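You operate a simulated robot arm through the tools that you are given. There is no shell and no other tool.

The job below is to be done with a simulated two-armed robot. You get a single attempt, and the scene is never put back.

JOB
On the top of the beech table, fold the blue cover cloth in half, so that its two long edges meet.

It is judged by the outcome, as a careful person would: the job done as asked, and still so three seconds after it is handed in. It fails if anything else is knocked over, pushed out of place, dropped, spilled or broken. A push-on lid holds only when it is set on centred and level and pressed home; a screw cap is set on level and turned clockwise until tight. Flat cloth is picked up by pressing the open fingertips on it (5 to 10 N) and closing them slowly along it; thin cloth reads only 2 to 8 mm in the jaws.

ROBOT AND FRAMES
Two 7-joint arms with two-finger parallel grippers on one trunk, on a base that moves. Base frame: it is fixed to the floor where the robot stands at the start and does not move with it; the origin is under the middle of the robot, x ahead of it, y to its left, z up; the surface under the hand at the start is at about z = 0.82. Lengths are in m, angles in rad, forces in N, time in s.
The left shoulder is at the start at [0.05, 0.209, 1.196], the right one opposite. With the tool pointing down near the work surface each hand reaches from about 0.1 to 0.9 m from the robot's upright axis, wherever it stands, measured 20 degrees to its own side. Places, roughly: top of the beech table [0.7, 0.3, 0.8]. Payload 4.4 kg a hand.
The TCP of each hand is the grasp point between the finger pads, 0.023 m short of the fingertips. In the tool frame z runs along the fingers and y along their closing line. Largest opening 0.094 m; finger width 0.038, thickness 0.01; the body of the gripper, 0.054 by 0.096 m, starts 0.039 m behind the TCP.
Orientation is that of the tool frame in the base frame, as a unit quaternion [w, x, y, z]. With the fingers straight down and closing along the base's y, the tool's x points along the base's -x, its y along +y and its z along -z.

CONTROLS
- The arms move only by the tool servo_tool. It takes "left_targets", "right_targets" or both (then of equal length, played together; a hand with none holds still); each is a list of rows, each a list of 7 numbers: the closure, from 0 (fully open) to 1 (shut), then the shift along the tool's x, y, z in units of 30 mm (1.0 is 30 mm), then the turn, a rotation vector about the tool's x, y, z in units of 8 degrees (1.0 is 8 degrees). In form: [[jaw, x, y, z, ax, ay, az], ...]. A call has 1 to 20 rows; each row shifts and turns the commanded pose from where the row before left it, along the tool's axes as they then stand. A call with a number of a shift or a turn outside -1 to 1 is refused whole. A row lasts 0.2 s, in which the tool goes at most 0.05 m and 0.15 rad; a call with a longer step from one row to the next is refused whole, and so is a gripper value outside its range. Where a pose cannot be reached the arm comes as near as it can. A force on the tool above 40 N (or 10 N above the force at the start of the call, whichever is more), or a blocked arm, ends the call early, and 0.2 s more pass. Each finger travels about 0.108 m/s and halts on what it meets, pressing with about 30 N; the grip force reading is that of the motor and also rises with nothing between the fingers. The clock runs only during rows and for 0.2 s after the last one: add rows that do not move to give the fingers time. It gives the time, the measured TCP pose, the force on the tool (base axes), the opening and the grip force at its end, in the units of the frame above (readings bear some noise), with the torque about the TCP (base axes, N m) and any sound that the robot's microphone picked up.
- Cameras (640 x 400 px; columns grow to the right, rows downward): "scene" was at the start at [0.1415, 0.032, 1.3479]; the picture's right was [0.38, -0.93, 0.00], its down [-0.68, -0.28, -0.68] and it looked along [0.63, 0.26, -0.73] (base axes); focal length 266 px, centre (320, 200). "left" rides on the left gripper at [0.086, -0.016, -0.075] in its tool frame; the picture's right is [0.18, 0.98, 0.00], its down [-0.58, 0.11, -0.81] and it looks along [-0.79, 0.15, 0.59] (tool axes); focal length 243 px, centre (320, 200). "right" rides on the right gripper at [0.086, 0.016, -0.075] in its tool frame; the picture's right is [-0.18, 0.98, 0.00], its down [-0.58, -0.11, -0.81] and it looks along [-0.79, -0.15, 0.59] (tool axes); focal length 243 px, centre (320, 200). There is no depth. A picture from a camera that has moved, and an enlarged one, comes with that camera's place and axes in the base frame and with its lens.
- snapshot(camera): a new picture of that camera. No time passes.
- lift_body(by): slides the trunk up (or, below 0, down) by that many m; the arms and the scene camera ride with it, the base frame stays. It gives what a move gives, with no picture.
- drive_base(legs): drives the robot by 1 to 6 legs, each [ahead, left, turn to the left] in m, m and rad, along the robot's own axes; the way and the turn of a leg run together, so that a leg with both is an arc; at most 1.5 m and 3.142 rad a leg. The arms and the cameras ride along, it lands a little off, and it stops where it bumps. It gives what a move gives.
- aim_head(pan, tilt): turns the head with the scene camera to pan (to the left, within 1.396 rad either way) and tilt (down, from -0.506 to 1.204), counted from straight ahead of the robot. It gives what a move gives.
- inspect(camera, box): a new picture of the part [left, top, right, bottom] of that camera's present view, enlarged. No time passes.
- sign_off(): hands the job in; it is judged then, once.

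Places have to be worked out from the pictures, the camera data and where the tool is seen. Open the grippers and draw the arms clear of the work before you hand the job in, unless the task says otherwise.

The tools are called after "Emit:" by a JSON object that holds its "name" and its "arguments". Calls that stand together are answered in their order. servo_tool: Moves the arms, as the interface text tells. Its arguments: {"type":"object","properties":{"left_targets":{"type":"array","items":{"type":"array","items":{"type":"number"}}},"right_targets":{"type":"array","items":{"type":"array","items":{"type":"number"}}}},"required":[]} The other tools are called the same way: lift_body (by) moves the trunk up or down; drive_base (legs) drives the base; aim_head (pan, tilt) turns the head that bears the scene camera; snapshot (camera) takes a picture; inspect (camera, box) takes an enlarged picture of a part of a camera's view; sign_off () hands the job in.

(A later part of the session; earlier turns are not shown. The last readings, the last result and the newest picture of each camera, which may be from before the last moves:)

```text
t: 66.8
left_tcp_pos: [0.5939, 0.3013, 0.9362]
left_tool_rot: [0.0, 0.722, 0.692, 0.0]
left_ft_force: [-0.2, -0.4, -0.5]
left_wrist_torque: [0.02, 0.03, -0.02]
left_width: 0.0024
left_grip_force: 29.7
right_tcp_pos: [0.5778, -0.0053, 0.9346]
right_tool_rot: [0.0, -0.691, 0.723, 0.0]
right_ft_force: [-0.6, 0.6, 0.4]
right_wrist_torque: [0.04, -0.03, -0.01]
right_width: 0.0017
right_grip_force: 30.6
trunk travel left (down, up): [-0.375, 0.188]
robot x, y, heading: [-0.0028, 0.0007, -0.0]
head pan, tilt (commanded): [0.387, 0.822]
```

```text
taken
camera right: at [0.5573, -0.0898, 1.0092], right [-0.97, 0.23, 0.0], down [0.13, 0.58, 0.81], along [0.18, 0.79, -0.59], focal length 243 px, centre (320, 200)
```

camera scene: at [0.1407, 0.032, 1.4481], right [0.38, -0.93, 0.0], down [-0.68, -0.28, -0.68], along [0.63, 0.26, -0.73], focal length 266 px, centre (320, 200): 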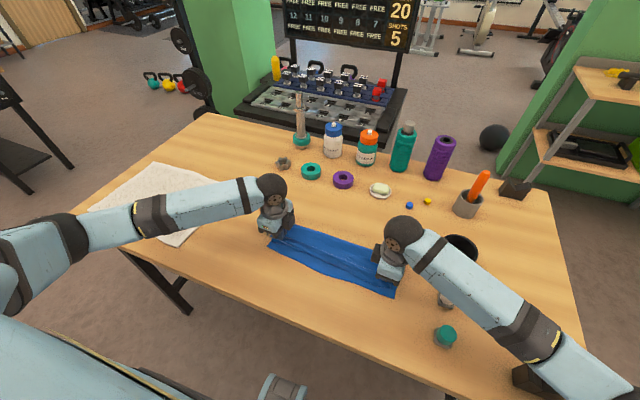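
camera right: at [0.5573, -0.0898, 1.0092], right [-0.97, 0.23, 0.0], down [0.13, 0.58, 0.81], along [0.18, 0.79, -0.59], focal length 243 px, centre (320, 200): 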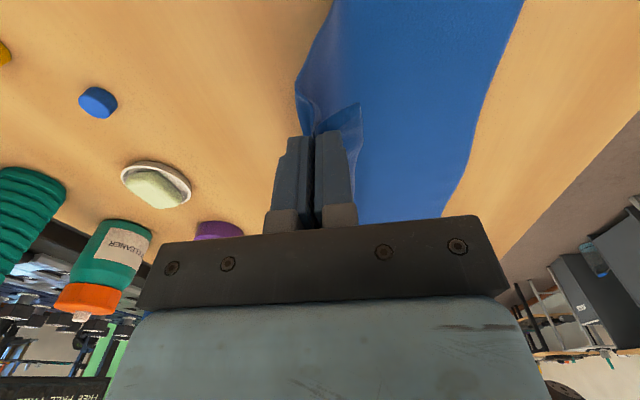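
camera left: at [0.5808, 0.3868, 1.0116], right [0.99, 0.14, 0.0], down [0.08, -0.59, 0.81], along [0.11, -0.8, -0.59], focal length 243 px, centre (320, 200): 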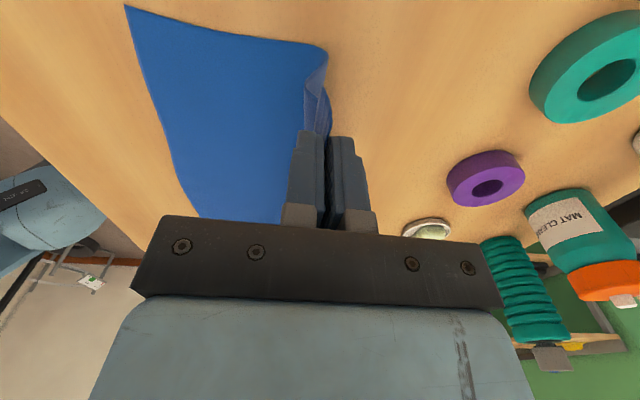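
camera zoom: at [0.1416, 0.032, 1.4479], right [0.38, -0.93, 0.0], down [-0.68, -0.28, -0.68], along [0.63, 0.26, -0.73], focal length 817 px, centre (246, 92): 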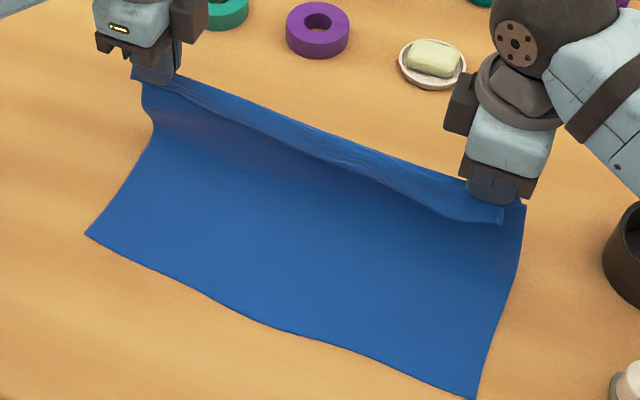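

The lower half is flat again, with its front edge at x≈0.464 (left), 0.445 (middle) and 0.447 (right). I bring the hands round the fold along the taut arc and stop at about 30°, roughly 4.3 cm up.

Emit:
{"name": "servo_tool", "arguments": {"left_targets": [[1, -0.0126, -0.266, 0.102, 0, 0, 0], [1, -0.0126, -0.266, 0.102, 0, 0, 0], [1, -0.0126, -0.266, 0.102, 0, 0, 0], [1, -0.0126, -0.342, 0.14, 0, 0, 0], [1, -0.0126, -0.342, 0.14, 0, 0, 0], [1, -0.0126, -0.293, 0.225, 0, 0, 0], [1, -0.0126, -0.293, 0.225, 0, 0, 0], [1, -0.0126, -0.225, 0.293, 0, 0, 0], [1, -0.0126, -0.225, 0.293, 0, 0, 0], [1, 0, 0, 0, 0, 0, 0], [1, 0, 0, 0, 0, 0, 0]], "right_targets": [[1, 0.0133, 0.268, 0.04, 0, 0, 0], [1, 0.0133, 0.268, 0.04, 0, 0, 0], [1, 0.0133, 0.268, 0.04, 0, 0, 0], [1, 0.0133, 0.358, 0.148, 0, 0, 0], [1, 0.0133, 0.358, 0.148, 0, 0, 0], [1, 0.0133, 0.307, 0.237, 0, 0, 0], [1, 0.0133, 0.307, 0.237, 0, 0, 0], [1, 0.0133, 0.237, 0.307, 0, 0, 0], [1, 0.0133, 0.237, 0.307, 0, 0, 0], [1, 0, 0, 0, 0, 0, 0], [1, 0, 0, 0, 0, 0, 0]]}}

Emit:
{"name": "inspect", "arguments": {"camera": "scene", "box": [240, 170, 448, 300]}}

Emit:
{"name": "inspect", "arguments": {"camera": "left", "box": [160, 20, 480, 220]}}

Emit:
{"name": "inspect", "arguments": {"camera": "right", "box": [160, 20, 480, 220]}}

```text
t: 69.2
left_tcp_pos: [0.5154, 0.3018, 0.8861]
left_tool_rot: [0.0, 0.723, 0.691, 0.0]
left_ft_force: [-0.3, -0.3, -1.4]
left_wrist_torque: [0.02, 0.0, -0.02]
left_width: 0.0025
left_grip_force: 30.1
right_tcp_pos: [0.4999, -0.004, 0.8886]
right_tool_rot: [0.0, -0.691, 0.723, 0.0]
right_ft_force: [-0.2, 0.2, 0.5]
right_wrist_torque: [0.0, 0.04, 0.02]
right_width: 0.0017
right_grip_force: 30.3
trunk travel left (down, up): [-0.375, 0.188]
robot x, y, heading: [0.0016, -0.0013, -0.001]
head pan, tilt (commanded): [0.387, 0.822]
```

```text
3.08 times, centred on (344, 235) of scene
camera zoom: at [0.1414, 0.0321, 1.4479], right [0.38, -0.93, 0.0], down [-0.68, -0.28, -0.68], along [0.63, 0.26, -0.73], focal length 817 px, centre (246, 92)
```

zoom: 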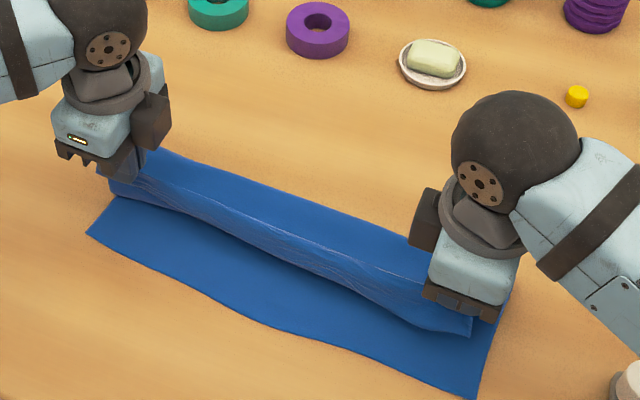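

```text
2.00 times, centred on (320, 120) of left
camera zoom: at [0.5026, 0.3875, 0.9613], right [0.99, 0.14, 0.0], down [0.08, -0.59, 0.81], along [0.11, -0.8, -0.59], focal length 485 px, centre (320, 360)
```

zoom: 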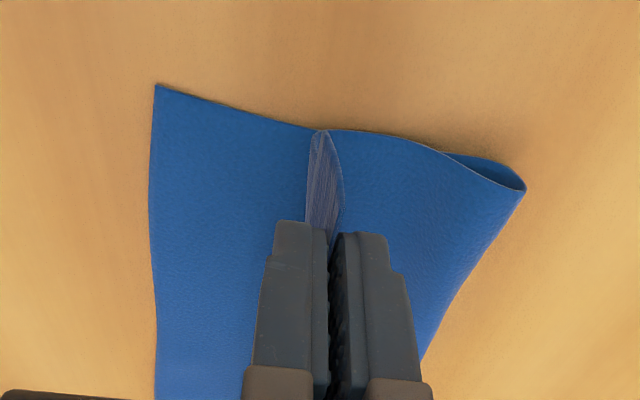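

```text
2.00 times, centred on (320, 120) of right
camera zoom: at [0.4793, -0.0894, 0.964], right [-0.97, 0.23, 0.0], down [0.13, 0.58, 0.81], along [0.18, 0.79, -0.59], focal length 485 px, centre (320, 360)
```

zoom: 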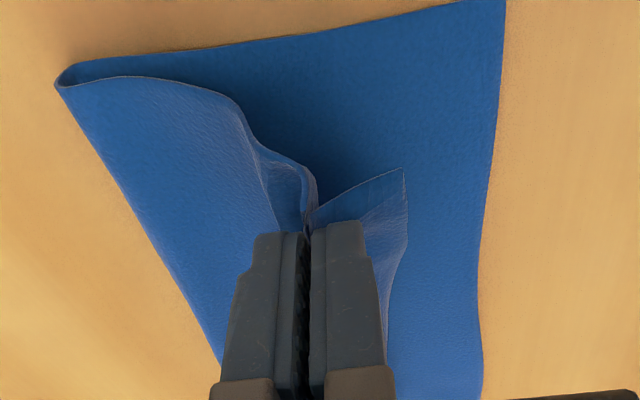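

The left end of the fold is only at x≈0.58, which leaves about 2.5 cm of slack. I go back up and further ahead, and lower there, so the lower half lies out to x≈0.595 first.

Emit:
{"name": "servo_tool", "arguments": {"left_targets": [[1, 0.0147, 0.333, -0.3, 0, 0, 0], [1, 0.0147, 0.333, -0.3, 0, 0, 0], [1, 0.0147, 0.333, -0.3, 0, 0, 0], [1, 0.0147, 0.333, -0.3, 0, 0, 0], [1, 0.0147, 0.333, -0.3, 0, 0, 0], [1, 0.0147, 0.313, 0.073, 0, 0, 0], [1, 0.0147, 0.313, 0.073, 0, 0, 0], [1, 0.0147, 0.313, 0.073, 0, 0, 0], [1, 0.0147, 0.313, 0.073, 0, 0, 0], [1, 0.0147, 0.313, 0.073, 0, 0, 0], [1, 0, 0, 0, 0, 0, 0], [1, 0, 0, 0, 0, 0, 0]], "right_targets": [[1, -0.014, -0.3, -0.3, 0, 0, 0], [1, -0.014, -0.3, -0.3, 0, 0, 0], [1, -0.014, -0.3, -0.3, 0, 0, 0], [1, -0.014, -0.3, -0.3, 0, 0, 0], [1, -0.014, -0.3, -0.3, 0, 0, 0], [1, -0.014, -0.313, 0.057, 0, 0, 0], [1, -0.014, -0.313, 0.057, 0, 0, 0], [1, -0.014, -0.313, 0.057, 0, 0, 0], [1, -0.014, -0.313, 0.057, 0, 0, 0], [1, -0.014, -0.313, 0.057, 0, 0, 0], [1, 0, 0, 0, 0, 0, 0], [1, 0, 0, 0, 0, 0, 0]]}}

Emit:
{"name": "inspect", "arguments": {"camera": "scene", "box": [240, 170, 448, 300]}}

Emit:
{"name": "inspect", "arguments": {"camera": "left", "box": [100, 0, 420, 200]}}

Emit:
{"name": "inspect", "arguments": {"camera": "right", "box": [220, 0, 540, 200]}}

```text
t: 71.8
left_tcp_pos: [0.6135, 0.3001, 0.9189]
left_tool_rot: [0.001, 0.722, 0.691, 0.001]
left_ft_force: [-0.2, 0.1, -0.5]
left_wrist_torque: [-0.01, 0.01, -0.02]
left_width: 0.0025
left_grip_force: 29.9
right_tcp_pos: [0.5926, -0.0045, 0.9263]
right_tool_rot: [0.0, -0.692, 0.722, 0.001]
right_ft_force: [0.0, 0.2, 0.7]
right_wrist_torque: [0.03, 0.01, 0.0]
right_width: 0.0017
right_grip_force: 29.9
trunk travel left (down, up): [-0.375, 0.188]
robot x, y, heading: [-0.002, 0.0019, 0.0]
head pan, tilt (commanded): [0.387, 0.822]
```

```text
3.08 times, centred on (344, 235) of scene
camera zoom: at [0.1417, 0.032, 1.4479], right [0.38, -0.93, 0.0], down [-0.68, -0.28, -0.68], along [0.63, 0.26, -0.73], focal length 817 px, centre (246, 92)
```

zoom: 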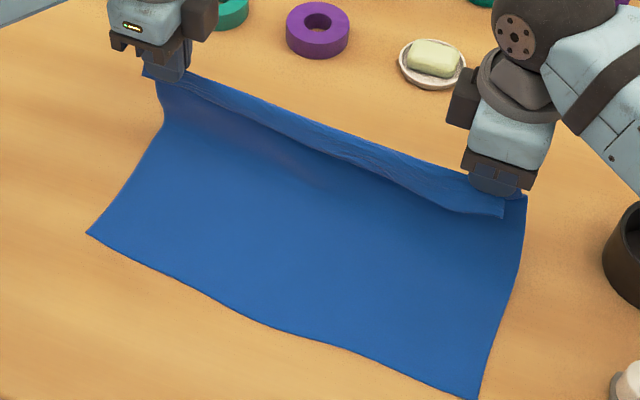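

```text
2.00 times, centred on (260, 100) of left
camera zoom: at [0.6015, 0.3871, 0.9953], right [0.99, 0.14, 0.0], down [0.08, -0.59, 0.81], along [0.11, -0.8, -0.59], focal length 485 px, centre (440, 400)
```

zoom: 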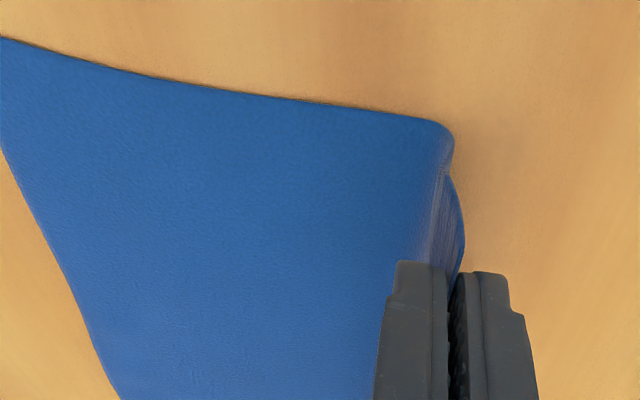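

```text
2.00 times, centred on (380, 100) of right
camera zoom: at [0.5718, -0.09, 1.001], right [-0.97, 0.23, 0.0], down [0.13, 0.58, 0.81], along [0.18, 0.79, -0.59], focal length 485 px, centre (200, 400)
```

zoom: 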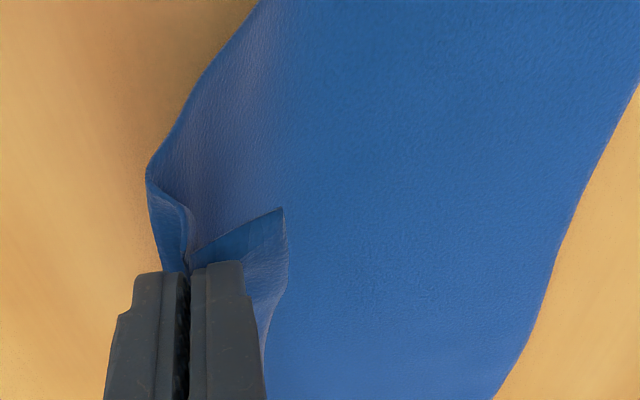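

The lower half is now laid out to about x≈0.60 on the left. I follow the taut arc back again, to about 4.3 cm up.

Emit:
{"name": "servo_tool", "arguments": {"left_targets": [[1, -0.0077, -0.325, -0.192, 0, 0, 0], [1, -0.0077, -0.325, -0.192, 0, 0, 0], [1, -0.0077, -0.368, 0.048, 0, 0, 0], [1, -0.0077, -0.368, 0.048, 0, 0, 0], [1, -0.0077, -0.343, 0.142, 0, 0, 0], [1, -0.0077, -0.343, 0.142, 0, 0, 0], [1, -0.0077, -0.295, 0.227, 0, 0, 0], [1, -0.0077, -0.295, 0.227, 0, 0, 0], [1, -0.0077, -0.227, 0.295, 0, 0, 0], [1, -0.0077, -0.227, 0.295, 0, 0, 0], [1, 0, 0, 0, 0, 0, 0], [1, 0, 0, 0, 0, 0, 0]], "right_targets": [[1, 0.0077, 0.26, -0.112, 0, 0, 0], [1, 0.0077, 0.26, -0.112, 0, 0, 0], [1, 0.0077, 0.38, 0.05, 0, 0, 0], [1, 0.0077, 0.38, 0.05, 0, 0, 0], [1, 0.0077, 0.353, 0.147, 0, 0, 0], [1, 0.0077, 0.353, 0.147, 0, 0, 0], [1, 0.0077, 0.303, 0.233, 0, 0, 0], [1, 0.0077, 0.303, 0.233, 0, 0, 0], [1, 0.0077, 0.233, 0.303, 0, 0, 0], [1, 0.0077, 0.233, 0.303, 0, 0, 0], [1, 0, 0, 0, 0, 0, 0], [1, 0, 0, 0, 0, 0, 0]]}}

Emit:
{"name": "inspect", "arguments": {"camera": "scene", "box": [240, 170, 448, 300]}}

Emit:
{"name": "inspect", "arguments": {"camera": "left", "box": [160, 20, 480, 220]}}

Emit:
{"name": "inspect", "arguments": {"camera": "right", "box": [160, 20, 480, 220]}}

```text
t: 74.4
left_tcp_pos: [0.5205, 0.3034, 0.8884]
left_tool_rot: [-0.001, 0.722, 0.692, 0.0]
left_ft_force: [0.1, -0.4, -0.1]
left_wrist_torque: [-0.02, 0.0, 0.01]
left_width: 0.0026
left_grip_force: 30.6
right_tcp_pos: [0.5018, -0.0032, 0.8872]
right_tool_rot: [0.0, -0.692, 0.722, 0.0]
right_ft_force: [-0.1, 0.0, 0.1]
right_wrist_torque: [0.04, 0.01, 0.01]
right_width: 0.0017
right_grip_force: 30.5
trunk travel left (down, up): [-0.375, 0.188]
robot x, y, heading: [0.0003, -0.0034, 0.002]
head pan, tilt (commanded): [0.387, 0.822]
```

```text
3.08 times, centred on (344, 235) of scene
camera zoom: at [0.1415, 0.0321, 1.4479], right [0.38, -0.93, 0.0], down [-0.68, -0.28, -0.68], along [0.63, 0.26, -0.73], focal length 817 px, centre (246, 92)
```

zoom: 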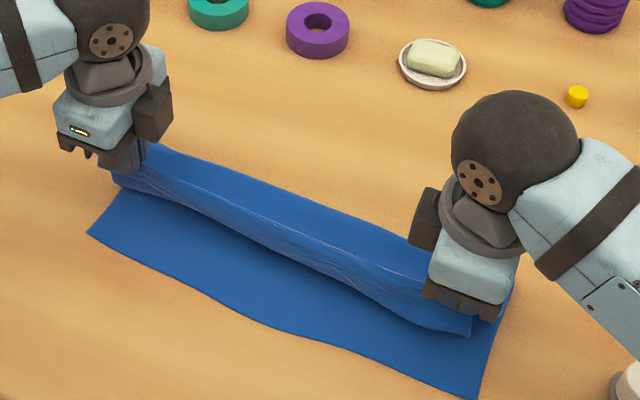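

```text
2.00 times, centred on (320, 120) of left
camera zoom: at [0.5085, 0.3885, 0.9641], right [0.99, 0.14, 0.0], down [0.08, -0.59, 0.81], along [0.11, -0.8, -0.59], focal length 485 px, centre (320, 360)
```

zoom: 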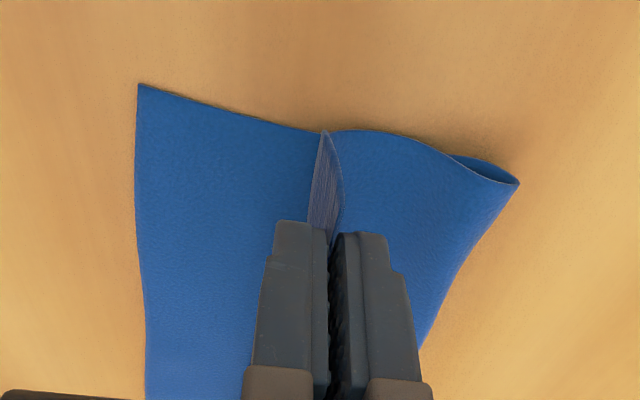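

```text
2.00 times, centred on (320, 120) of right
camera zoom: at [0.4808, -0.0893, 0.9627], right [-0.97, 0.23, 0.0], down [0.13, 0.58, 0.81], along [0.18, 0.79, -0.59], focal length 485 px, centre (320, 360)
```

zoom: 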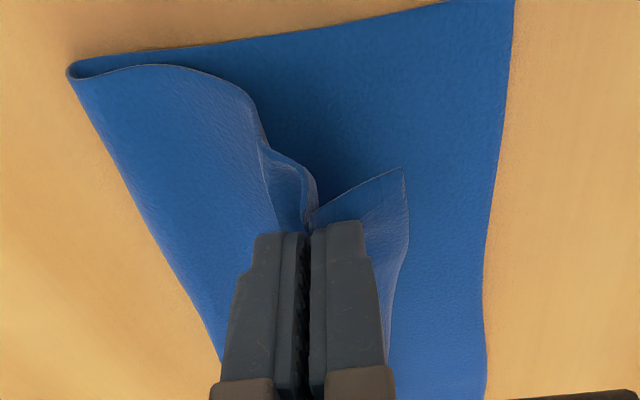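

The fold looks good. Before lowering I tilt both jaws about 20° toward the front edge, so the short hem points forward and won't tuck under, then go down to about 1.5 cm.

Emit:
{"name": "servo_tool", "arguments": {"left_targets": [[1, 0, 0, 0, 0.833, 0, 0], [1, 0, 0, 0, 0.833, 0, 0], [1, 0, 0, 0, 0.833, 0, 0], [1, 0, 0.036, 0.164, 0, 0, 0], [1, 0, 0.036, 0.164, 0, 0, 0], [1, 0, 0.036, 0.164, 0, 0, 0], [1, 0, 0.036, 0.164, 0, 0, 0], [1, 0, 0.036, 0.164, 0, 0, 0], [1, 0, 0.036, 0.164, 0, 0, 0], [1, 0, 0, 0, 0, 0, 0]], "right_targets": [[1, 0, 0, 0, -0.833, 0, 0], [1, 0, 0, 0, -0.833, 0, 0], [1, 0, 0, 0, -0.833, 0, 0], [1, 0, -0.036, 0.164, 0, 0, 0], [1, 0, -0.036, 0.164, 0, 0, 0], [1, 0, -0.036, 0.164, 0, 0, 0], [1, 0, -0.036, 0.164, 0, 0, 0], [1, 0, -0.036, 0.164, 0, 0, 0], [1, 0, -0.036, 0.164, 0, 0, 0], [1, 0, 0, 0, 0, 0, 0]]}}

Emit:
{"name": "snapshot", "arguments": {"camera": "scene"}}

Emit:
{"name": "inspect", "arguments": {"camera": "scene", "box": [240, 170, 448, 300]}}

Emit:
{"name": "snapshot", "arguments": {"camera": "left"}}

Emit:
{"name": "snapshot", "arguments": {"camera": "right"}}

```text
t: 76.6
left_tcp_pos: [0.5159, 0.3037, 0.8565]
left_tool_rot: [-0.126, 0.712, 0.681, -0.12]
left_ft_force: [-0.7, -0.6, 0.2]
left_wrist_torque: [-0.02, -0.06, -0.01]
left_width: 0.0023
left_grip_force: 29.8
right_tcp_pos: [0.4953, -0.0015, 0.8573]
right_tool_rot: [-0.121, -0.681, 0.711, 0.125]
right_ft_force: [-1.0, 0.0, -0.8]
right_wrist_torque: [0.03, -0.07, 0.01]
right_width: 0.0017
right_grip_force: 29.7
trunk travel left (down, up): [-0.375, 0.188]
robot x, y, heading: [-0.003, 0.0017, -0.003]
head pan, tilt (commanded): [0.387, 0.822]
```

```text
taken
camera scene: at [0.1415, 0.032, 1.4479], right [0.38, -0.93, 0.0], down [-0.68, -0.28, -0.68], along [0.63, 0.26, -0.73], focal length 266 px, centre (320, 200)
```

scene: 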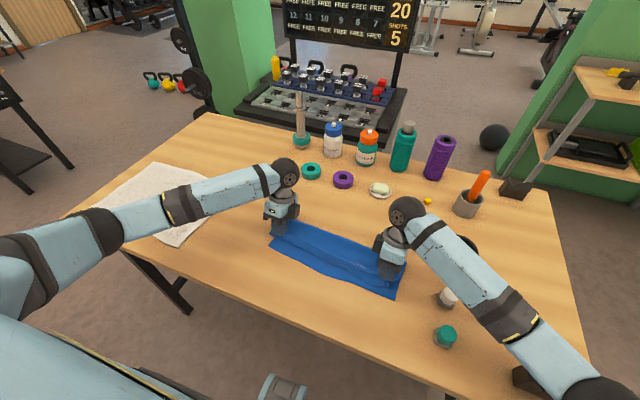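

```text
3.08 times, centred on (344, 235) of scene
camera zoom: at [0.1415, 0.032, 1.4479], right [0.38, -0.93, 0.0], down [-0.68, -0.28, -0.68], along [0.63, 0.26, -0.73], focal length 817 px, centre (246, 92)
```

zoom: 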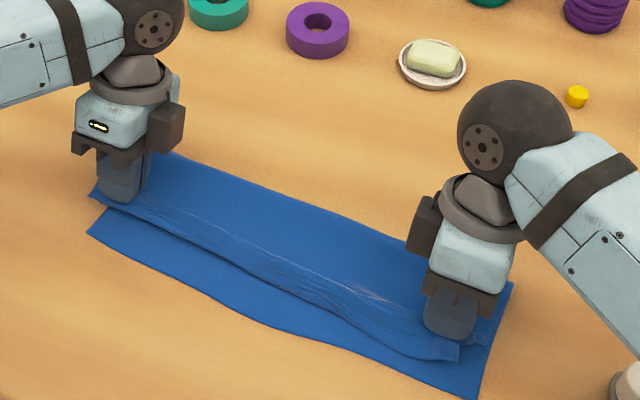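

```text
taken
camera left: at [0.5303, 0.3881, 0.9335], right [0.93, 0.14, -0.34], down [0.35, -0.6, 0.72], along [-0.1, -0.79, -0.61], focal length 243 px, centre (320, 200)
```

left: 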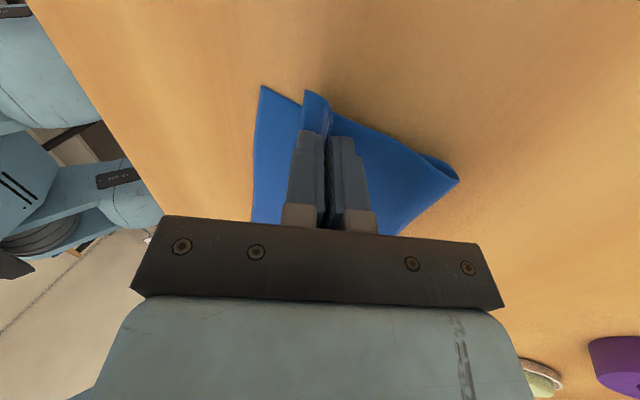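

```text
taken
camera right: at [0.5023, -0.0885, 0.9342], right [-0.91, 0.22, 0.34], down [0.4, 0.56, 0.72], along [-0.03, 0.79, -0.61], focal length 243 px, centre (320, 200)
```

right: 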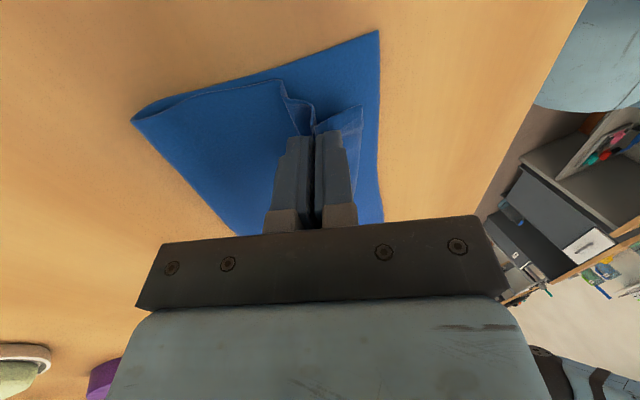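

The hem now lies forward on the lower layer all the way across. I bring the jaws back upright with the tips in place and then lower a few millimetres toward contact.

Emit:
{"name": "servo_tool", "arguments": {"left_targets": [[1, 0, -0.088, 0.025, -0.833, 0, 0], [1, 0, -0.088, 0.02, -0.833, 0, 0], [1, 0, -0.088, 0.01, -0.833, 0, 0], [1, 0, 0, 0.05, 0, 0, 0], [1, 0, 0, 0.05, 0, 0, 0], [1, 0, 0, 0, 0, 0, 0]], "right_targets": [[1, 0, 0.088, 0.025, 0.833, 0, 0], [1, 0, 0.088, 0.02, 0.833, 0, 0], [1, 0, 0.088, 0.01, 0.833, 0, 0], [1, 0, 0, 0.05, 0, 0, 0], [1, 0, 0, 0.05, 0, 0, 0], [1, 0, 0, 0, 0, 0, 0]]}}

Emit:
{"name": "inspect", "arguments": {"camera": "scene", "box": [240, 170, 448, 300]}}

Emit:
{"name": "inspect", "arguments": {"camera": "left", "box": [160, 20, 480, 220]}}

Emit:
{"name": "inspect", "arguments": {"camera": "right", "box": [160, 20, 480, 220]}}

```text
t: 78.0
left_tcp_pos: [0.5078, 0.3037, 0.8551]
left_tool_rot: [0.0, 0.723, 0.691, 0.0]
left_ft_force: [-0.8, -0.4, 0.8]
left_wrist_torque: [0.01, 0.04, 0.0]
left_width: 0.0025
left_grip_force: 30.3
right_tcp_pos: [0.4885, -0.0027, 0.856]
right_tool_rot: [0.001, -0.692, 0.722, 0.0]
right_ft_force: [0.5, 0.7, -0.7]
right_wrist_torque: [0.04, 0.02, -0.04]
right_width: 0.0015
right_grip_force: 29.8
trunk travel left (down, up): [-0.375, 0.188]
robot x, y, heading: [-0.0001, -0.0024, 0.003]
head pan, tilt (commanded): [0.387, 0.822]
```

```text
3.08 times, centred on (344, 235) of scene
camera zoom: at [0.1417, 0.032, 1.4479], right [0.38, -0.93, 0.0], down [-0.68, -0.28, -0.68], along [0.63, 0.26, -0.73], focal length 817 px, centre (246, 92)
```

zoom: 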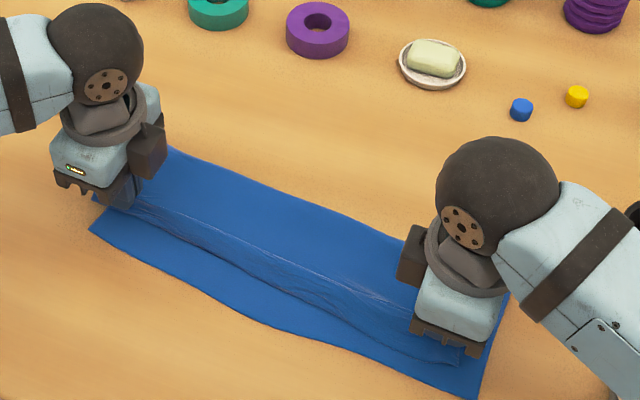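

```text
2.00 times, centred on (320, 120) of left
camera zoom: at [0.4947, 0.3898, 0.9309], right [0.99, 0.14, 0.0], down [0.08, -0.59, 0.81], along [0.11, -0.8, -0.59], focal length 485 px, centre (320, 360)
```

zoom: 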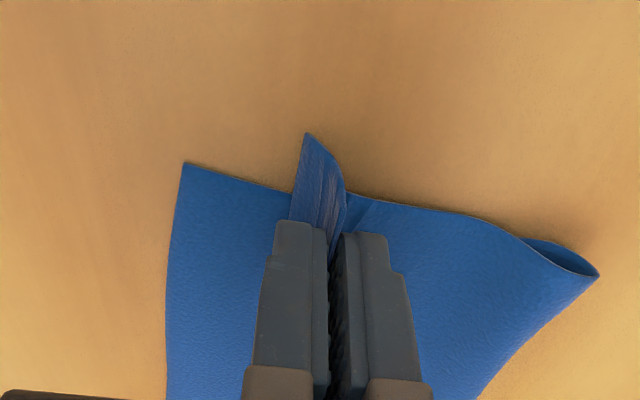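

```text
2.00 times, centred on (320, 120) of right
camera zoom: at [0.4681, -0.0879, 0.9312], right [-0.97, 0.23, 0.0], down [0.13, 0.58, 0.81], along [0.18, 0.79, -0.59], focal length 485 px, centre (320, 360)
```

zoom: 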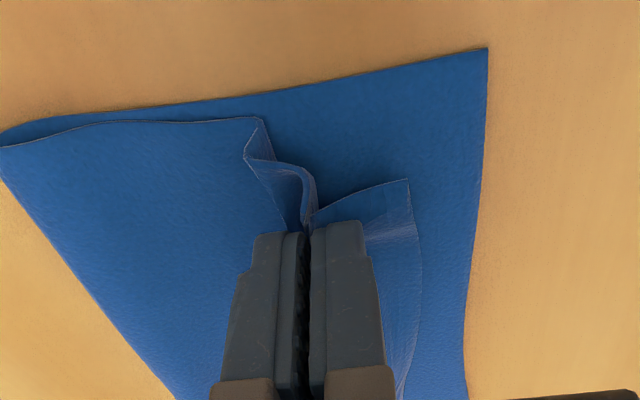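

There is no curl under the jaws now and the hem lies forward. I lower 2 mm at a time until there is light contact.

Emit:
{"name": "servo_tool", "arguments": {"left_targets": [[1, 0, 0, 0.035, 0, 0, 0], [1, 0, 0, 0.035, 0, 0, 0], [1, 0, 0, 0.035, 0, 0, 0], [1, 0, 0, 0, 0, 0, 0]], "right_targets": [[1, 0, 0, 0.035, 0, 0, 0], [1, 0, 0, 0.035, 0, 0, 0], [1, 0, 0, 0.035, 0, 0, 0], [1, 0, 0, 0, 0, 0, 0]]}}

```text
t: 79.0
left_tcp_pos: [0.5071, 0.3045, 0.8515]
left_tool_rot: [0.0, 0.722, 0.692, 0.0]
left_ft_force: [-0.2, -1.0, 0.5]
left_wrist_torque: [0.07, 0.05, 0.04]
left_width: 0.0027
left_grip_force: 30.4
right_tcp_pos: [0.4892, -0.0016, 0.8537]
right_tool_rot: [0.002, -0.692, 0.722, 0.0]
right_ft_force: [0.7, 1.1, 9.0]
right_wrist_torque: [0.0, -0.04, 0.06]
right_width: 0.0019
right_grip_force: 29.9
trunk travel left (down, up): [-0.375, 0.188]
robot x, y, heading: [0.0046, -0.001, -0.0]
head pan, tilt (commanded): [0.387, 0.822]
```

The right jaw presses at 9 N, resting on the bunched cloth, while the left isn't touching yet. I ease the right slightly and lower the left a little more.

Emit:
{"name": "servo_tool", "arguments": {"left_targets": [[1, 0, 0, 0.035, 0, 0, 0], [1, 0, 0, 0.035, 0, 0, 0], [1, 0, 0, 0, 0, 0, 0]], "right_targets": [[1, 0, 0, -0.015, 0, 0, 0], [1, 0, 0, 0, 0, 0, 0], [1, 0, 0, 0, 0, 0, 0]]}}

```text
t: 79.8
left_tcp_pos: [0.5059, 0.3041, 0.8504]
left_tool_rot: [0.001, 0.723, 0.691, 0.0]
left_ft_force: [0.5, -1.0, 0.6]
left_wrist_torque: [-0.03, 0.06, -0.01]
left_width: 0.0023
left_grip_force: 30.3
right_tcp_pos: [0.4886, -0.0017, 0.8537]
right_tool_rot: [0.001, -0.692, 0.722, -0.002]
right_ft_force: [0.3, 2.3, 10.5]
right_wrist_torque: [0.04, -0.04, -0.01]
right_width: 0.0017
right_grip_force: 30.3
trunk travel left (down, up): [-0.375, 0.188]
robot x, y, heading: [-0.0018, -0.0014, 0.003]
head pan, tilt (commanded): [0.387, 0.822]
```

I trim both to a light press, then open the jaws slowly so the fingertips spread the pinched ridge flat.

Emit:
{"name": "servo_tool", "arguments": {"left_targets": [[1, 0, 0, 0.045, 0, 0, 0], [0.98, 0, 0, 0, 0, 0, 0], [0.95, 0, 0, 0, 0, 0, 0], [0.92, 0, 0, 0, 0, 0, 0], [0.89, 0, 0, 0, 0, 0, 0], [0.86, 0, 0, 0, 0, 0, 0], [0.83, 0, 0, 0, 0, 0, 0], [0.8, 0, 0, 0, 0, 0, 0], [0.77, 0, 0, 0, 0, 0, 0], [0.74, 0, 0, 0, 0, 0, 0], [0.71, 0, 0, 0, 0, 0, 0], [0.68, 0, 0, 0, 0, 0, 0], [0.68, 0, 0, 0, 0, 0, 0]], "right_targets": [[1, 0, 0, -0.03, 0, 0, 0], [0.98, 0, 0, 0, 0, 0, 0], [0.95, 0, 0, 0, 0, 0, 0], [0.92, 0, 0, 0, 0, 0, 0], [0.89, 0, 0, 0.02, 0, 0, 0], [0.86, 0, 0, 0.02, 0, 0, 0], [0.83, 0, 0, 0.02, 0, 0, 0], [0.8, 0, 0, 0.02, 0, 0, 0], [0.77, 0, 0, 0.02, 0, 0, 0], [0.74, 0, 0, 0.02, 0, 0, 0], [0.71, 0, 0, 0, 0, 0, 0], [0.68, 0, 0, 0, 0, 0, 0], [0.68, 0, 0, 0, 0, 0, 0]]}}

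Emit:
{"name": "inspect", "arguments": {"camera": "scene", "box": [240, 170, 448, 300]}}

Emit:
{"name": "inspect", "arguments": {"camera": "left", "box": [160, 20, 480, 220]}}

Emit:
{"name": "inspect", "arguments": {"camera": "right", "box": [160, 20, 480, 220]}}

```text
t: 82.6
left_tcp_pos: [0.5067, 0.3038, 0.8505]
left_tool_rot: [0.0, 0.722, 0.692, -0.001]
left_ft_force: [-0.1, 0.1, 1.0]
left_wrist_torque: [-0.05, -0.05, -0.02]
left_width: 0.0301
left_grip_force: 0.0
right_tcp_pos: [0.4899, -0.0013, 0.8503]
right_tool_rot: [0.0, -0.692, 0.722, 0.0]
right_ft_force: [0.3, -0.4, 0.1]
right_wrist_torque: [-0.02, -0.01, 0.01]
right_width: 0.03
right_grip_force: 0.0
trunk travel left (down, up): [-0.375, 0.188]
robot x, y, heading: [0.0024, 0.0017, 0.0]
head pan, tilt (commanded): [0.387, 0.822]
```

```text
3.08 times, centred on (344, 235) of scene
camera zoom: at [0.1415, 0.032, 1.4479], right [0.38, -0.93, 0.0], down [-0.68, -0.28, -0.68], along [0.63, 0.26, -0.73], focal length 817 px, centre (246, 92)
```

zoom: 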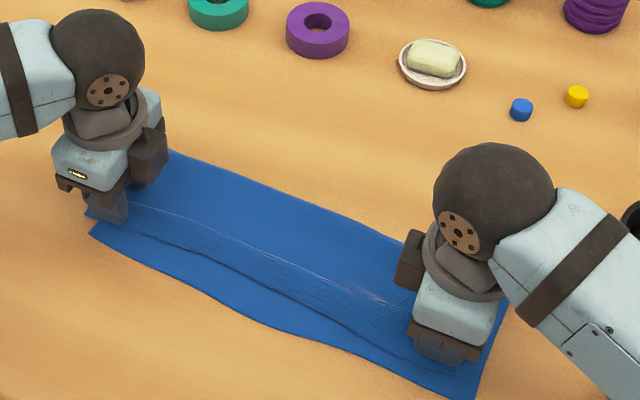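

```text
2.00 times, centred on (320, 120) of left
camera zoom: at [0.4953, 0.3897, 0.9248], right [0.99, 0.14, 0.0], down [0.08, -0.59, 0.81], along [0.11, -0.8, -0.59], focal length 485 px, centre (320, 360)
```

zoom: 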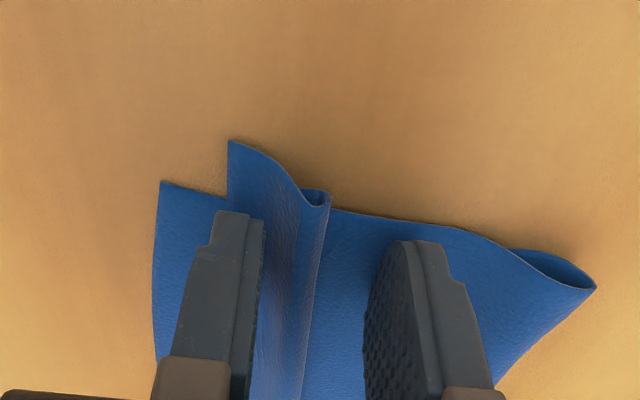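

```text
2.00 times, centred on (320, 120) of right
camera zoom: at [0.4683, -0.0873, 0.9244], right [-0.97, 0.23, 0.0], down [0.13, 0.58, 0.81], along [0.18, 0.79, -0.59], focal length 485 px, centre (320, 360)
```

zoom: 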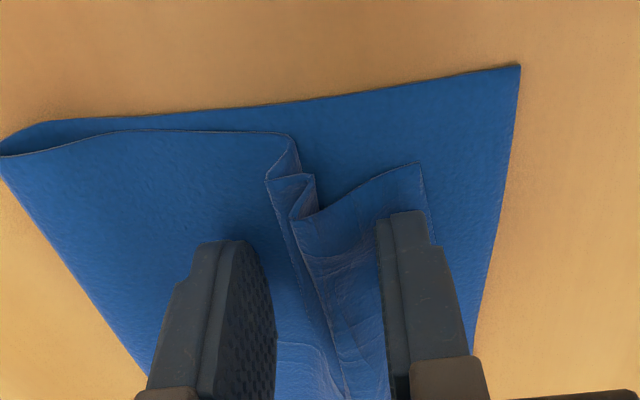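

Both jaws are open and the cloth stays down with small pleats where it was pinched. I raise the hands straight up to see the whole fold.

Emit:
{"name": "servo_tool", "arguments": {"left_targets": [[0.68, 0, 0, -0.15, 0, 0, 0], [0.66, 0, 0, -0.3, 0, 0, 0], [0.64, 0, 0, -0.5, 0, 0, 0], [0.62, 0, 0, -0.8, 0, 0, 0], [0.6, 0, 0, -1, 0, 0, 0], [0.6, 0, 0, -1, 0, 0, 0], [0.6, 0, 0, 0, 0, 0, 0]], "right_targets": [[0.68, 0, 0, -0.15, 0, 0, 0], [0.66, 0, 0, -0.3, 0, 0, 0], [0.64, 0, 0, -0.5, 0, 0, 0], [0.62, 0, 0, -0.8, 0, 0, 0], [0.6, 0, 0, -1, 0, 0, 0], [0.6, 0, 0, -1, 0, 0, 0], [0.6, 0, 0, 0, 0, 0, 0]]}}

Emit:
{"name": "inspect", "arguments": {"camera": "scene", "box": [240, 170, 448, 300]}}

Emit:
{"name": "snapshot", "arguments": {"camera": "left"}}

Emit:
{"name": "snapshot", "arguments": {"camera": "right"}}

```text
t: 84.2
left_tcp_pos: [0.5061, 0.3064, 0.9629]
left_tool_rot: [0.0, 0.723, 0.691, 0.0]
left_ft_force: [0.6, 1.5, -0.4]
left_wrist_torque: [-0.01, 0.0, 0.01]
left_width: 0.0378
left_grip_force: 0.0
right_tcp_pos: [0.4875, -0.0009, 0.9616]
right_tool_rot: [0.0, -0.692, 0.722, 0.001]
right_ft_force: [-0.1, 1.5, -0.1]
right_wrist_torque: [0.01, -0.01, 0.03]
right_width: 0.0376
right_grip_force: 0.0
trunk travel left (down, up): [-0.375, 0.188]
robot x, y, heading: [-0.0005, 0.0026, -0.001]
head pan, tilt (commanded): [0.387, 0.822]
```

```text
3.08 times, centred on (344, 235) of scene
camera zoom: at [0.1418, 0.0321, 1.4479], right [0.38, -0.93, 0.0], down [-0.68, -0.28, -0.68], along [0.63, 0.26, -0.73], focal length 817 px, centre (246, 92)
```

zoom: 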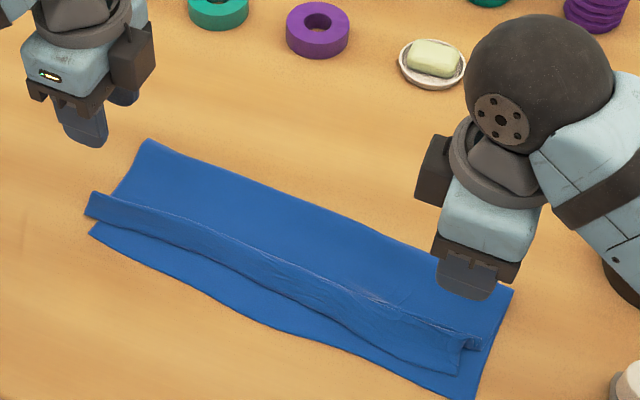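

```text
taken
camera left: at [0.495, 0.3916, 1.0376], right [0.99, 0.14, 0.0], down [0.08, -0.59, 0.81], along [0.11, -0.8, -0.59], focal length 243 px, centre (320, 200)
```

left: 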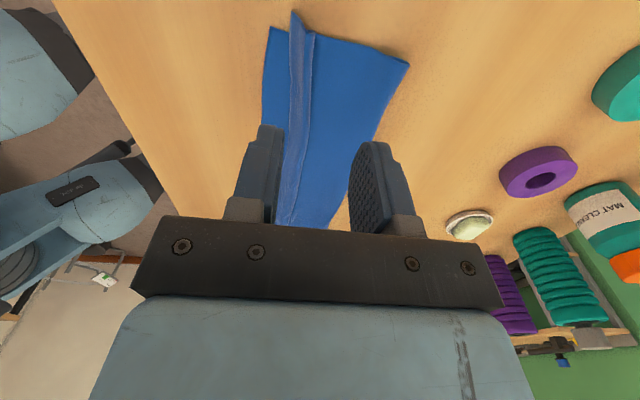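

```text
taken
camera right: at [0.4668, -0.0864, 1.0363], right [-0.97, 0.23, 0.0], down [0.14, 0.58, 0.81], along [0.18, 0.79, -0.59], focal length 243 px, centre (320, 200)
```

right: 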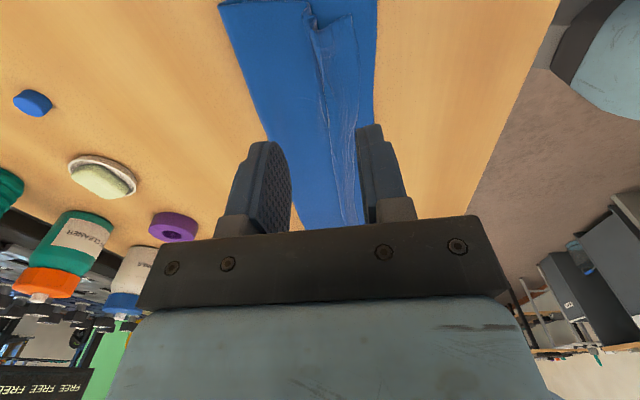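

The fold is in place, with a raised pleat along the hem. I move the hands up and outwards for a clear view before smoothing it.

Emit:
{"name": "servo_tool", "arguments": {"left_targets": [[0.6, 0.5, 0, -0.5, 0, 0, 0], [0.6, 0.6, 0, -0.5, 0, 0, 0], [0.6, 0.7, 0, -0.3, 0, 0, 0], [0.6, 0.7, 0, 0, 0, 0, 0], [0.6, 0.7, 0, 0, 0, 0, 0], [0.6, 0, 0, 0, 0, 0, 0]], "right_targets": [[0.6, 0.3, 0.3, -0.5, 0, 0, 0], [0.6, 0.5, 0.5, -0.5, 0, 0, 0], [0.6, 0.7, 0.6, -0.5, 0, 0, 0], [0.6, 0.8, 0.6, -0.3, 0, 0, 0], [0.6, 0.8, 0.6, 0, 0, 0, 0], [0.6, 0, 0, 0, 0, 0, 0]]}}

Emit:
{"name": "snapshot", "arguments": {"camera": "scene"}}

Emit:
{"name": "inspect", "arguments": {"camera": "scene", "box": [250, 200, 410, 300]}}

Emit:
{"name": "inspect", "arguments": {"camera": "left", "box": [160, 0, 480, 200]}}

Emit:
{"name": "inspect", "arguments": {"camera": "right", "box": [160, 0, 480, 200]}}

```text
t: 85.6
left_tcp_pos: [0.5101, 0.4008, 0.9988]
left_tool_rot: [0.0, 0.722, 0.691, 0.0]
left_ft_force: [0.9, -0.2, 0.1]
left_wrist_torque: [0.0, 0.04, -0.01]
left_width: 0.0377
left_grip_force: 0.0
right_tcp_pos: [0.407, -0.09, 1.0158]
right_tool_rot: [0.0, -0.691, 0.723, 0.0]
right_ft_force: [0.6, 0.0, -1.0]
right_wrist_torque: [-0.01, 0.02, -0.02]
right_width: 0.0375
right_grip_force: 0.2
trunk travel left (down, up): [-0.375, 0.188]
robot x, y, heading: [-0.0002, -0.0012, 0.0]
head pan, tilt (commanded): [0.387, 0.822]
```

```text
taken
camera scene: at [0.1421, 0.0324, 1.4478], right [0.38, -0.93, 0.0], down [-0.68, -0.28, -0.68], along [0.63, 0.26, -0.73], focal length 266 px, centre (320, 200)
```

scene: 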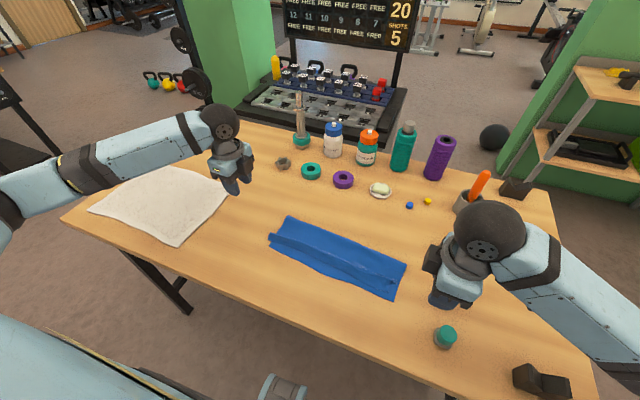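

```text
4.00 times, centred on (330, 250) of scene
camera zoom: at [0.1421, 0.0324, 1.4478], right [0.38, -0.93, 0.0], down [-0.68, -0.28, -0.68], along [0.63, 0.26, -0.73], focal length 1062 px, centre (280, 0)
```

zoom: 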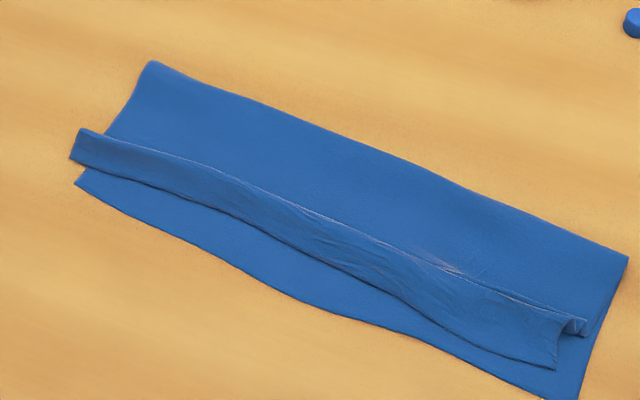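

```text
2.00 times, centred on (320, 100) of left
camera zoom: at [0.4985, 0.4855, 1.0745], right [0.99, 0.14, 0.0], down [0.08, -0.59, 0.81], along [0.11, -0.8, -0.59], focal length 485 px, centre (320, 400)
```

zoom: 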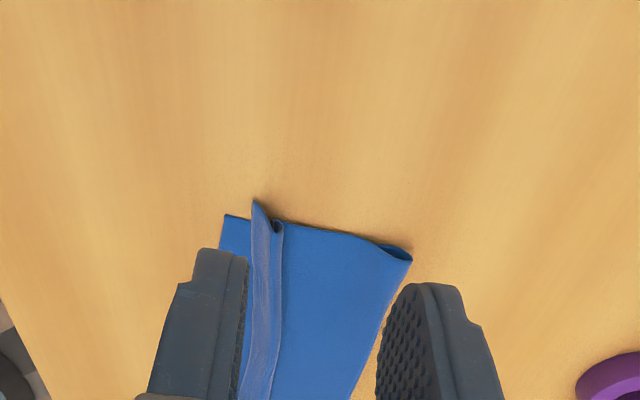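

```text
2.00 times, centred on (320, 100) of right
camera zoom: at [0.3863, -0.1753, 1.0906], right [-0.97, 0.23, 0.0], down [0.13, 0.58, 0.81], along [0.18, 0.79, -0.59], focal length 485 px, centre (320, 400)
```

zoom: 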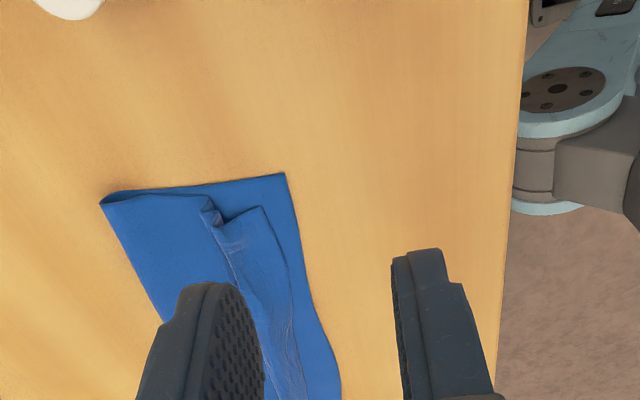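

The fold is in place, but a raised pleat takes up 3 to 5 cm of cloth, so the top edge sits 1 cm (ends) to 3.5 cm (middle) behind the lower edge. To fix that I'll straddle the pleat with narrow jaws, press lightly and spread the fingers, holding the hem while pushing the top layer toward the fold. First I position both hands above the pleat.

Emit:
{"name": "servo_tool", "arguments": {"left_targets": [[0.745, -0.464, -0.0125, 0.5375, 0, 0, 0], [0.745, -0.464, -0.0125, 0.5375, 0, 0, 0], [0.745, -0.464, -0.0125, 0.5375, 0, 0, 0], [0.745, -0.464, -0.0125, 0.5375, 0, 0, 0], [0.745, -0.464, -0.0125, 0.5375, 0, 0, 0], [0.745, -0.464, -0.0125, 0.5375, 0, 0, 0], [0.745, -0.464, -0.0125, 0.5375, 0, 0, 0], [0.745, -0.464, -0.0125, 0.5375, 0, 0, 0], [0.745, 0, 0, 0, 0, 0, 0]], "right_targets": [[0.745, -0.411, -0.331, 0.608, 0, 0, 0], [0.745, -0.411, -0.331, 0.608, 0, 0, 0], [0.745, -0.411, -0.331, 0.608, 0, 0, 0], [0.745, -0.411, -0.331, 0.608, 0, 0, 0], [0.745, -0.411, -0.331, 0.608, 0, 0, 0], [0.745, -0.411, -0.331, 0.608, 0, 0, 0], [0.745, -0.411, -0.331, 0.608, 0, 0, 0], [0.745, -0.411, -0.331, 0.608, 0, 0, 0], [0.745, 0, 0, 0, 0, 0, 0]]}}

Emit:
{"name": "inspect", "arguments": {"camera": "left", "box": [160, 20, 480, 220]}}

Emit:
{"name": "inspect", "arguments": {"camera": "right", "box": [160, 20, 480, 220]}}

```text
t: 87.6
left_tcp_pos: [0.5037, 0.2887, 0.8709]
left_tool_rot: [0.0, 0.722, 0.692, 0.0]
left_ft_force: [0.0, -0.1, 0.1]
left_wrist_torque: [0.02, 0.01, -0.02]
left_width: 0.024
left_grip_force: 0.0
right_tcp_pos: [0.489, 0.0039, 0.8713]
right_tool_rot: [0.0, -0.691, 0.722, 0.0]
right_ft_force: [0.0, 0.4, 0.1]
right_wrist_torque: [-0.04, 0.0, -0.01]
right_width: 0.0241
right_grip_force: 0.0
trunk travel left (down, up): [-0.375, 0.188]
robot x, y, heading: [0.0032, 0.0019, 0.001]
head pan, tilt (commanded): [0.387, 0.822]
```

```text
2.00 times, centred on (320, 120) of left
camera zoom: at [0.4916, 0.374, 0.9479], right [0.99, 0.14, 0.0], down [0.08, -0.59, 0.81], along [0.11, -0.8, -0.59], focal length 485 px, centre (320, 360)
```

zoom: 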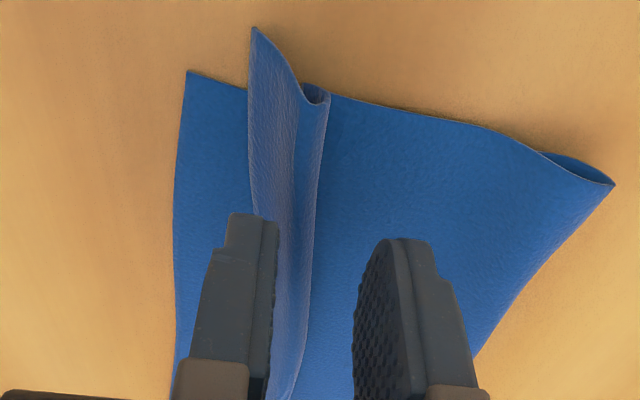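

```text
2.00 times, centred on (320, 120) of right
camera zoom: at [0.469, -0.0818, 0.9448], right [-0.97, 0.23, 0.0], down [0.13, 0.58, 0.81], along [0.18, 0.79, -0.59], focal length 485 px, centre (320, 360)
```

zoom: 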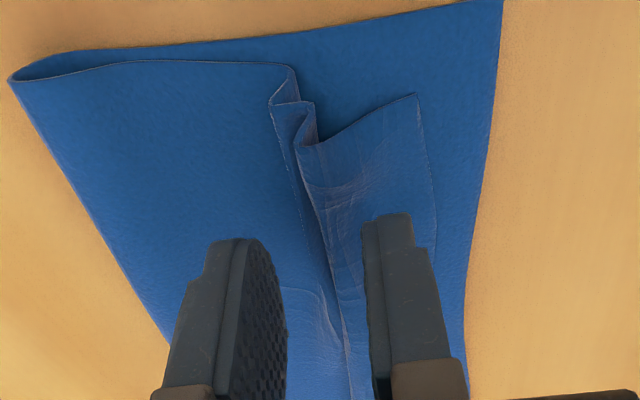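

The fingers straddle the pleat on both sides, the outer ones over the hem and the inner ones over the body of the cloth. I lower until there is light contact.

Emit:
{"name": "servo_tool", "arguments": {"left_targets": [[0.745, 0, 0, 0.2, 0, 0, 0], [0.745, 0, 0, 0.2, 0, 0, 0], [0.745, 0, 0, 0.15, 0, 0, 0], [0.745, 0, 0, 0.1, 0, 0, 0], [0.745, 0, 0, 0.05, 0, 0, 0], [0.745, 0, 0, 0, 0, 0, 0]], "right_targets": [[0.745, 0, 0, 0.2, 0, 0, 0], [0.745, 0, 0, 0.2, 0, 0, 0], [0.745, 0, 0, 0.15, 0, 0, 0], [0.745, 0, 0, 0.1, 0, 0, 0], [0.745, 0, 0, 0.05, 0, 0, 0], [0.745, 0, 0, 0, 0, 0, 0]]}}

```text
t: 89.0
left_tcp_pos: [0.504, 0.2896, 0.8509]
left_tool_rot: [0.0, 0.722, 0.692, 0.0]
left_ft_force: [-0.3, -0.1, 1.0]
left_wrist_torque: [0.0, 0.02, 0.0]
left_width: 0.0242
left_grip_force: 0.1
right_tcp_pos: [0.4905, 0.0037, 0.8498]
right_tool_rot: [0.0, -0.691, 0.723, 0.001]
right_ft_force: [0.2, 0.7, -0.4]
right_wrist_torque: [0.02, 0.01, -0.04]
right_width: 0.024
right_grip_force: 0.0
trunk travel left (down, up): [-0.375, 0.188]
robot x, y, heading: [-0.0002, -0.0029, -0.0]
head pan, tilt (commanded): [0.387, 0.822]
```

There is no firm contact yet, with the tips about 5 mm above the table, so I step down another 2.5 mm.

Emit:
{"name": "servo_tool", "arguments": {"left_targets": [[0.745, 0, 0, 0.04, 0, 0, 0], [0.745, 0, 0, 0.04, 0, 0, 0], [0.745, 0, 0, 0, 0, 0, 0]], "right_targets": [[0.745, 0, 0, 0.04, 0, 0, 0], [0.745, 0, 0, 0.04, 0, 0, 0], [0.745, 0, 0, 0, 0, 0, 0]]}}

Emit:
{"name": "inspect", "arguments": {"camera": "left", "box": [160, 20, 480, 220]}}

Emit:
{"name": "inspect", "arguments": {"camera": "right", "box": [160, 20, 480, 220]}}

```text
t: 89.8
left_tcp_pos: [0.5036, 0.288, 0.8478]
left_tool_rot: [-0.001, 0.723, 0.691, 0.0]
left_ft_force: [0.3, 0.7, 0.2]
left_wrist_torque: [-0.01, -0.01, -0.02]
left_width: 0.0239
left_grip_force: 0.1
right_tcp_pos: [0.4908, 0.0037, 0.8478]
right_tool_rot: [-0.001, -0.691, 0.723, 0.0]
right_ft_force: [-0.7, 0.3, 0.5]
right_wrist_torque: [0.0, 0.03, 0.02]
right_width: 0.0243
right_grip_force: 0.0
trunk travel left (down, up): [-0.375, 0.188]
robot x, y, heading: [0.0008, -0.0005, -0.0]
head pan, tilt (commanded): [0.387, 0.822]
```

```text
2.00 times, centred on (320, 120) of left
camera zoom: at [0.4923, 0.3738, 0.9237], right [0.99, 0.14, 0.0], down [0.08, -0.59, 0.81], along [0.11, -0.8, -0.59], focal length 485 px, centre (320, 360)
```

zoom: 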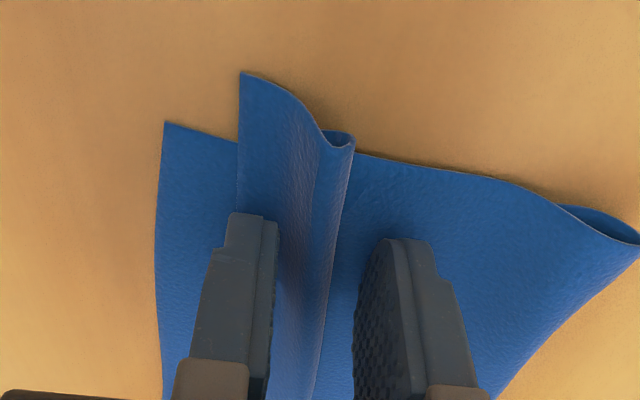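

```text
2.00 times, centred on (320, 120) of right
camera zoom: at [0.4704, -0.0822, 0.9219], right [-0.97, 0.23, 0.0], down [0.13, 0.58, 0.81], along [0.18, 0.79, -0.59], focal length 485 px, centre (320, 360)
```

zoom: 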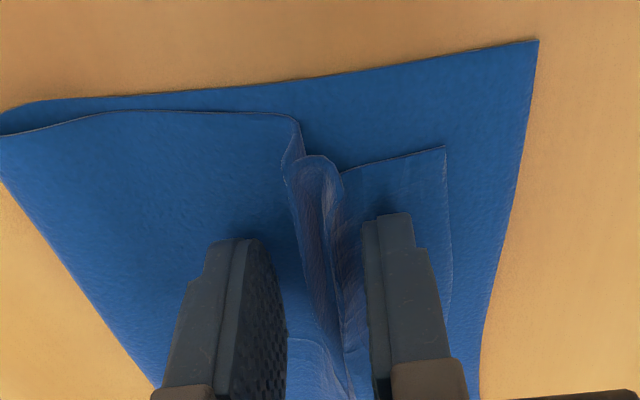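

The fingertips are right at the cloth on both sides of the pleat. I press another 1.5 mm and read the force.

Emit:
{"name": "servo_tool", "arguments": {"left_targets": [[0.745, 0, 0, 0.05, 0, 0, 0], [0.745, 0, 0, 0, 0, 0, 0]], "right_targets": [[0.745, 0, 0, 0.05, 0, 0, 0], [0.745, 0, 0, 0, 0, 0, 0]]}}

```text
t: 90.4
left_tcp_pos: [0.5049, 0.2886, 0.8469]
left_tool_rot: [0.0, 0.722, 0.692, 0.0]
left_ft_force: [0.3, 0.1, 1.0]
left_wrist_torque: [0.03, 0.0, 0.02]
left_width: 0.0237
left_grip_force: 0.1
right_tcp_pos: [0.4897, 0.0022, 0.846]
right_tool_rot: [-0.001, -0.691, 0.723, 0.0]
right_ft_force: [0.2, -0.7, 1.0]
right_wrist_torque: [-0.03, 0.02, 0.0]
right_width: 0.024
right_grip_force: 0.1
trunk travel left (down, up): [-0.375, 0.188]
robot x, y, heading: [-0.0044, 0.0014, 0.001]
head pan, tilt (commanded): [0.387, 0.822]
```

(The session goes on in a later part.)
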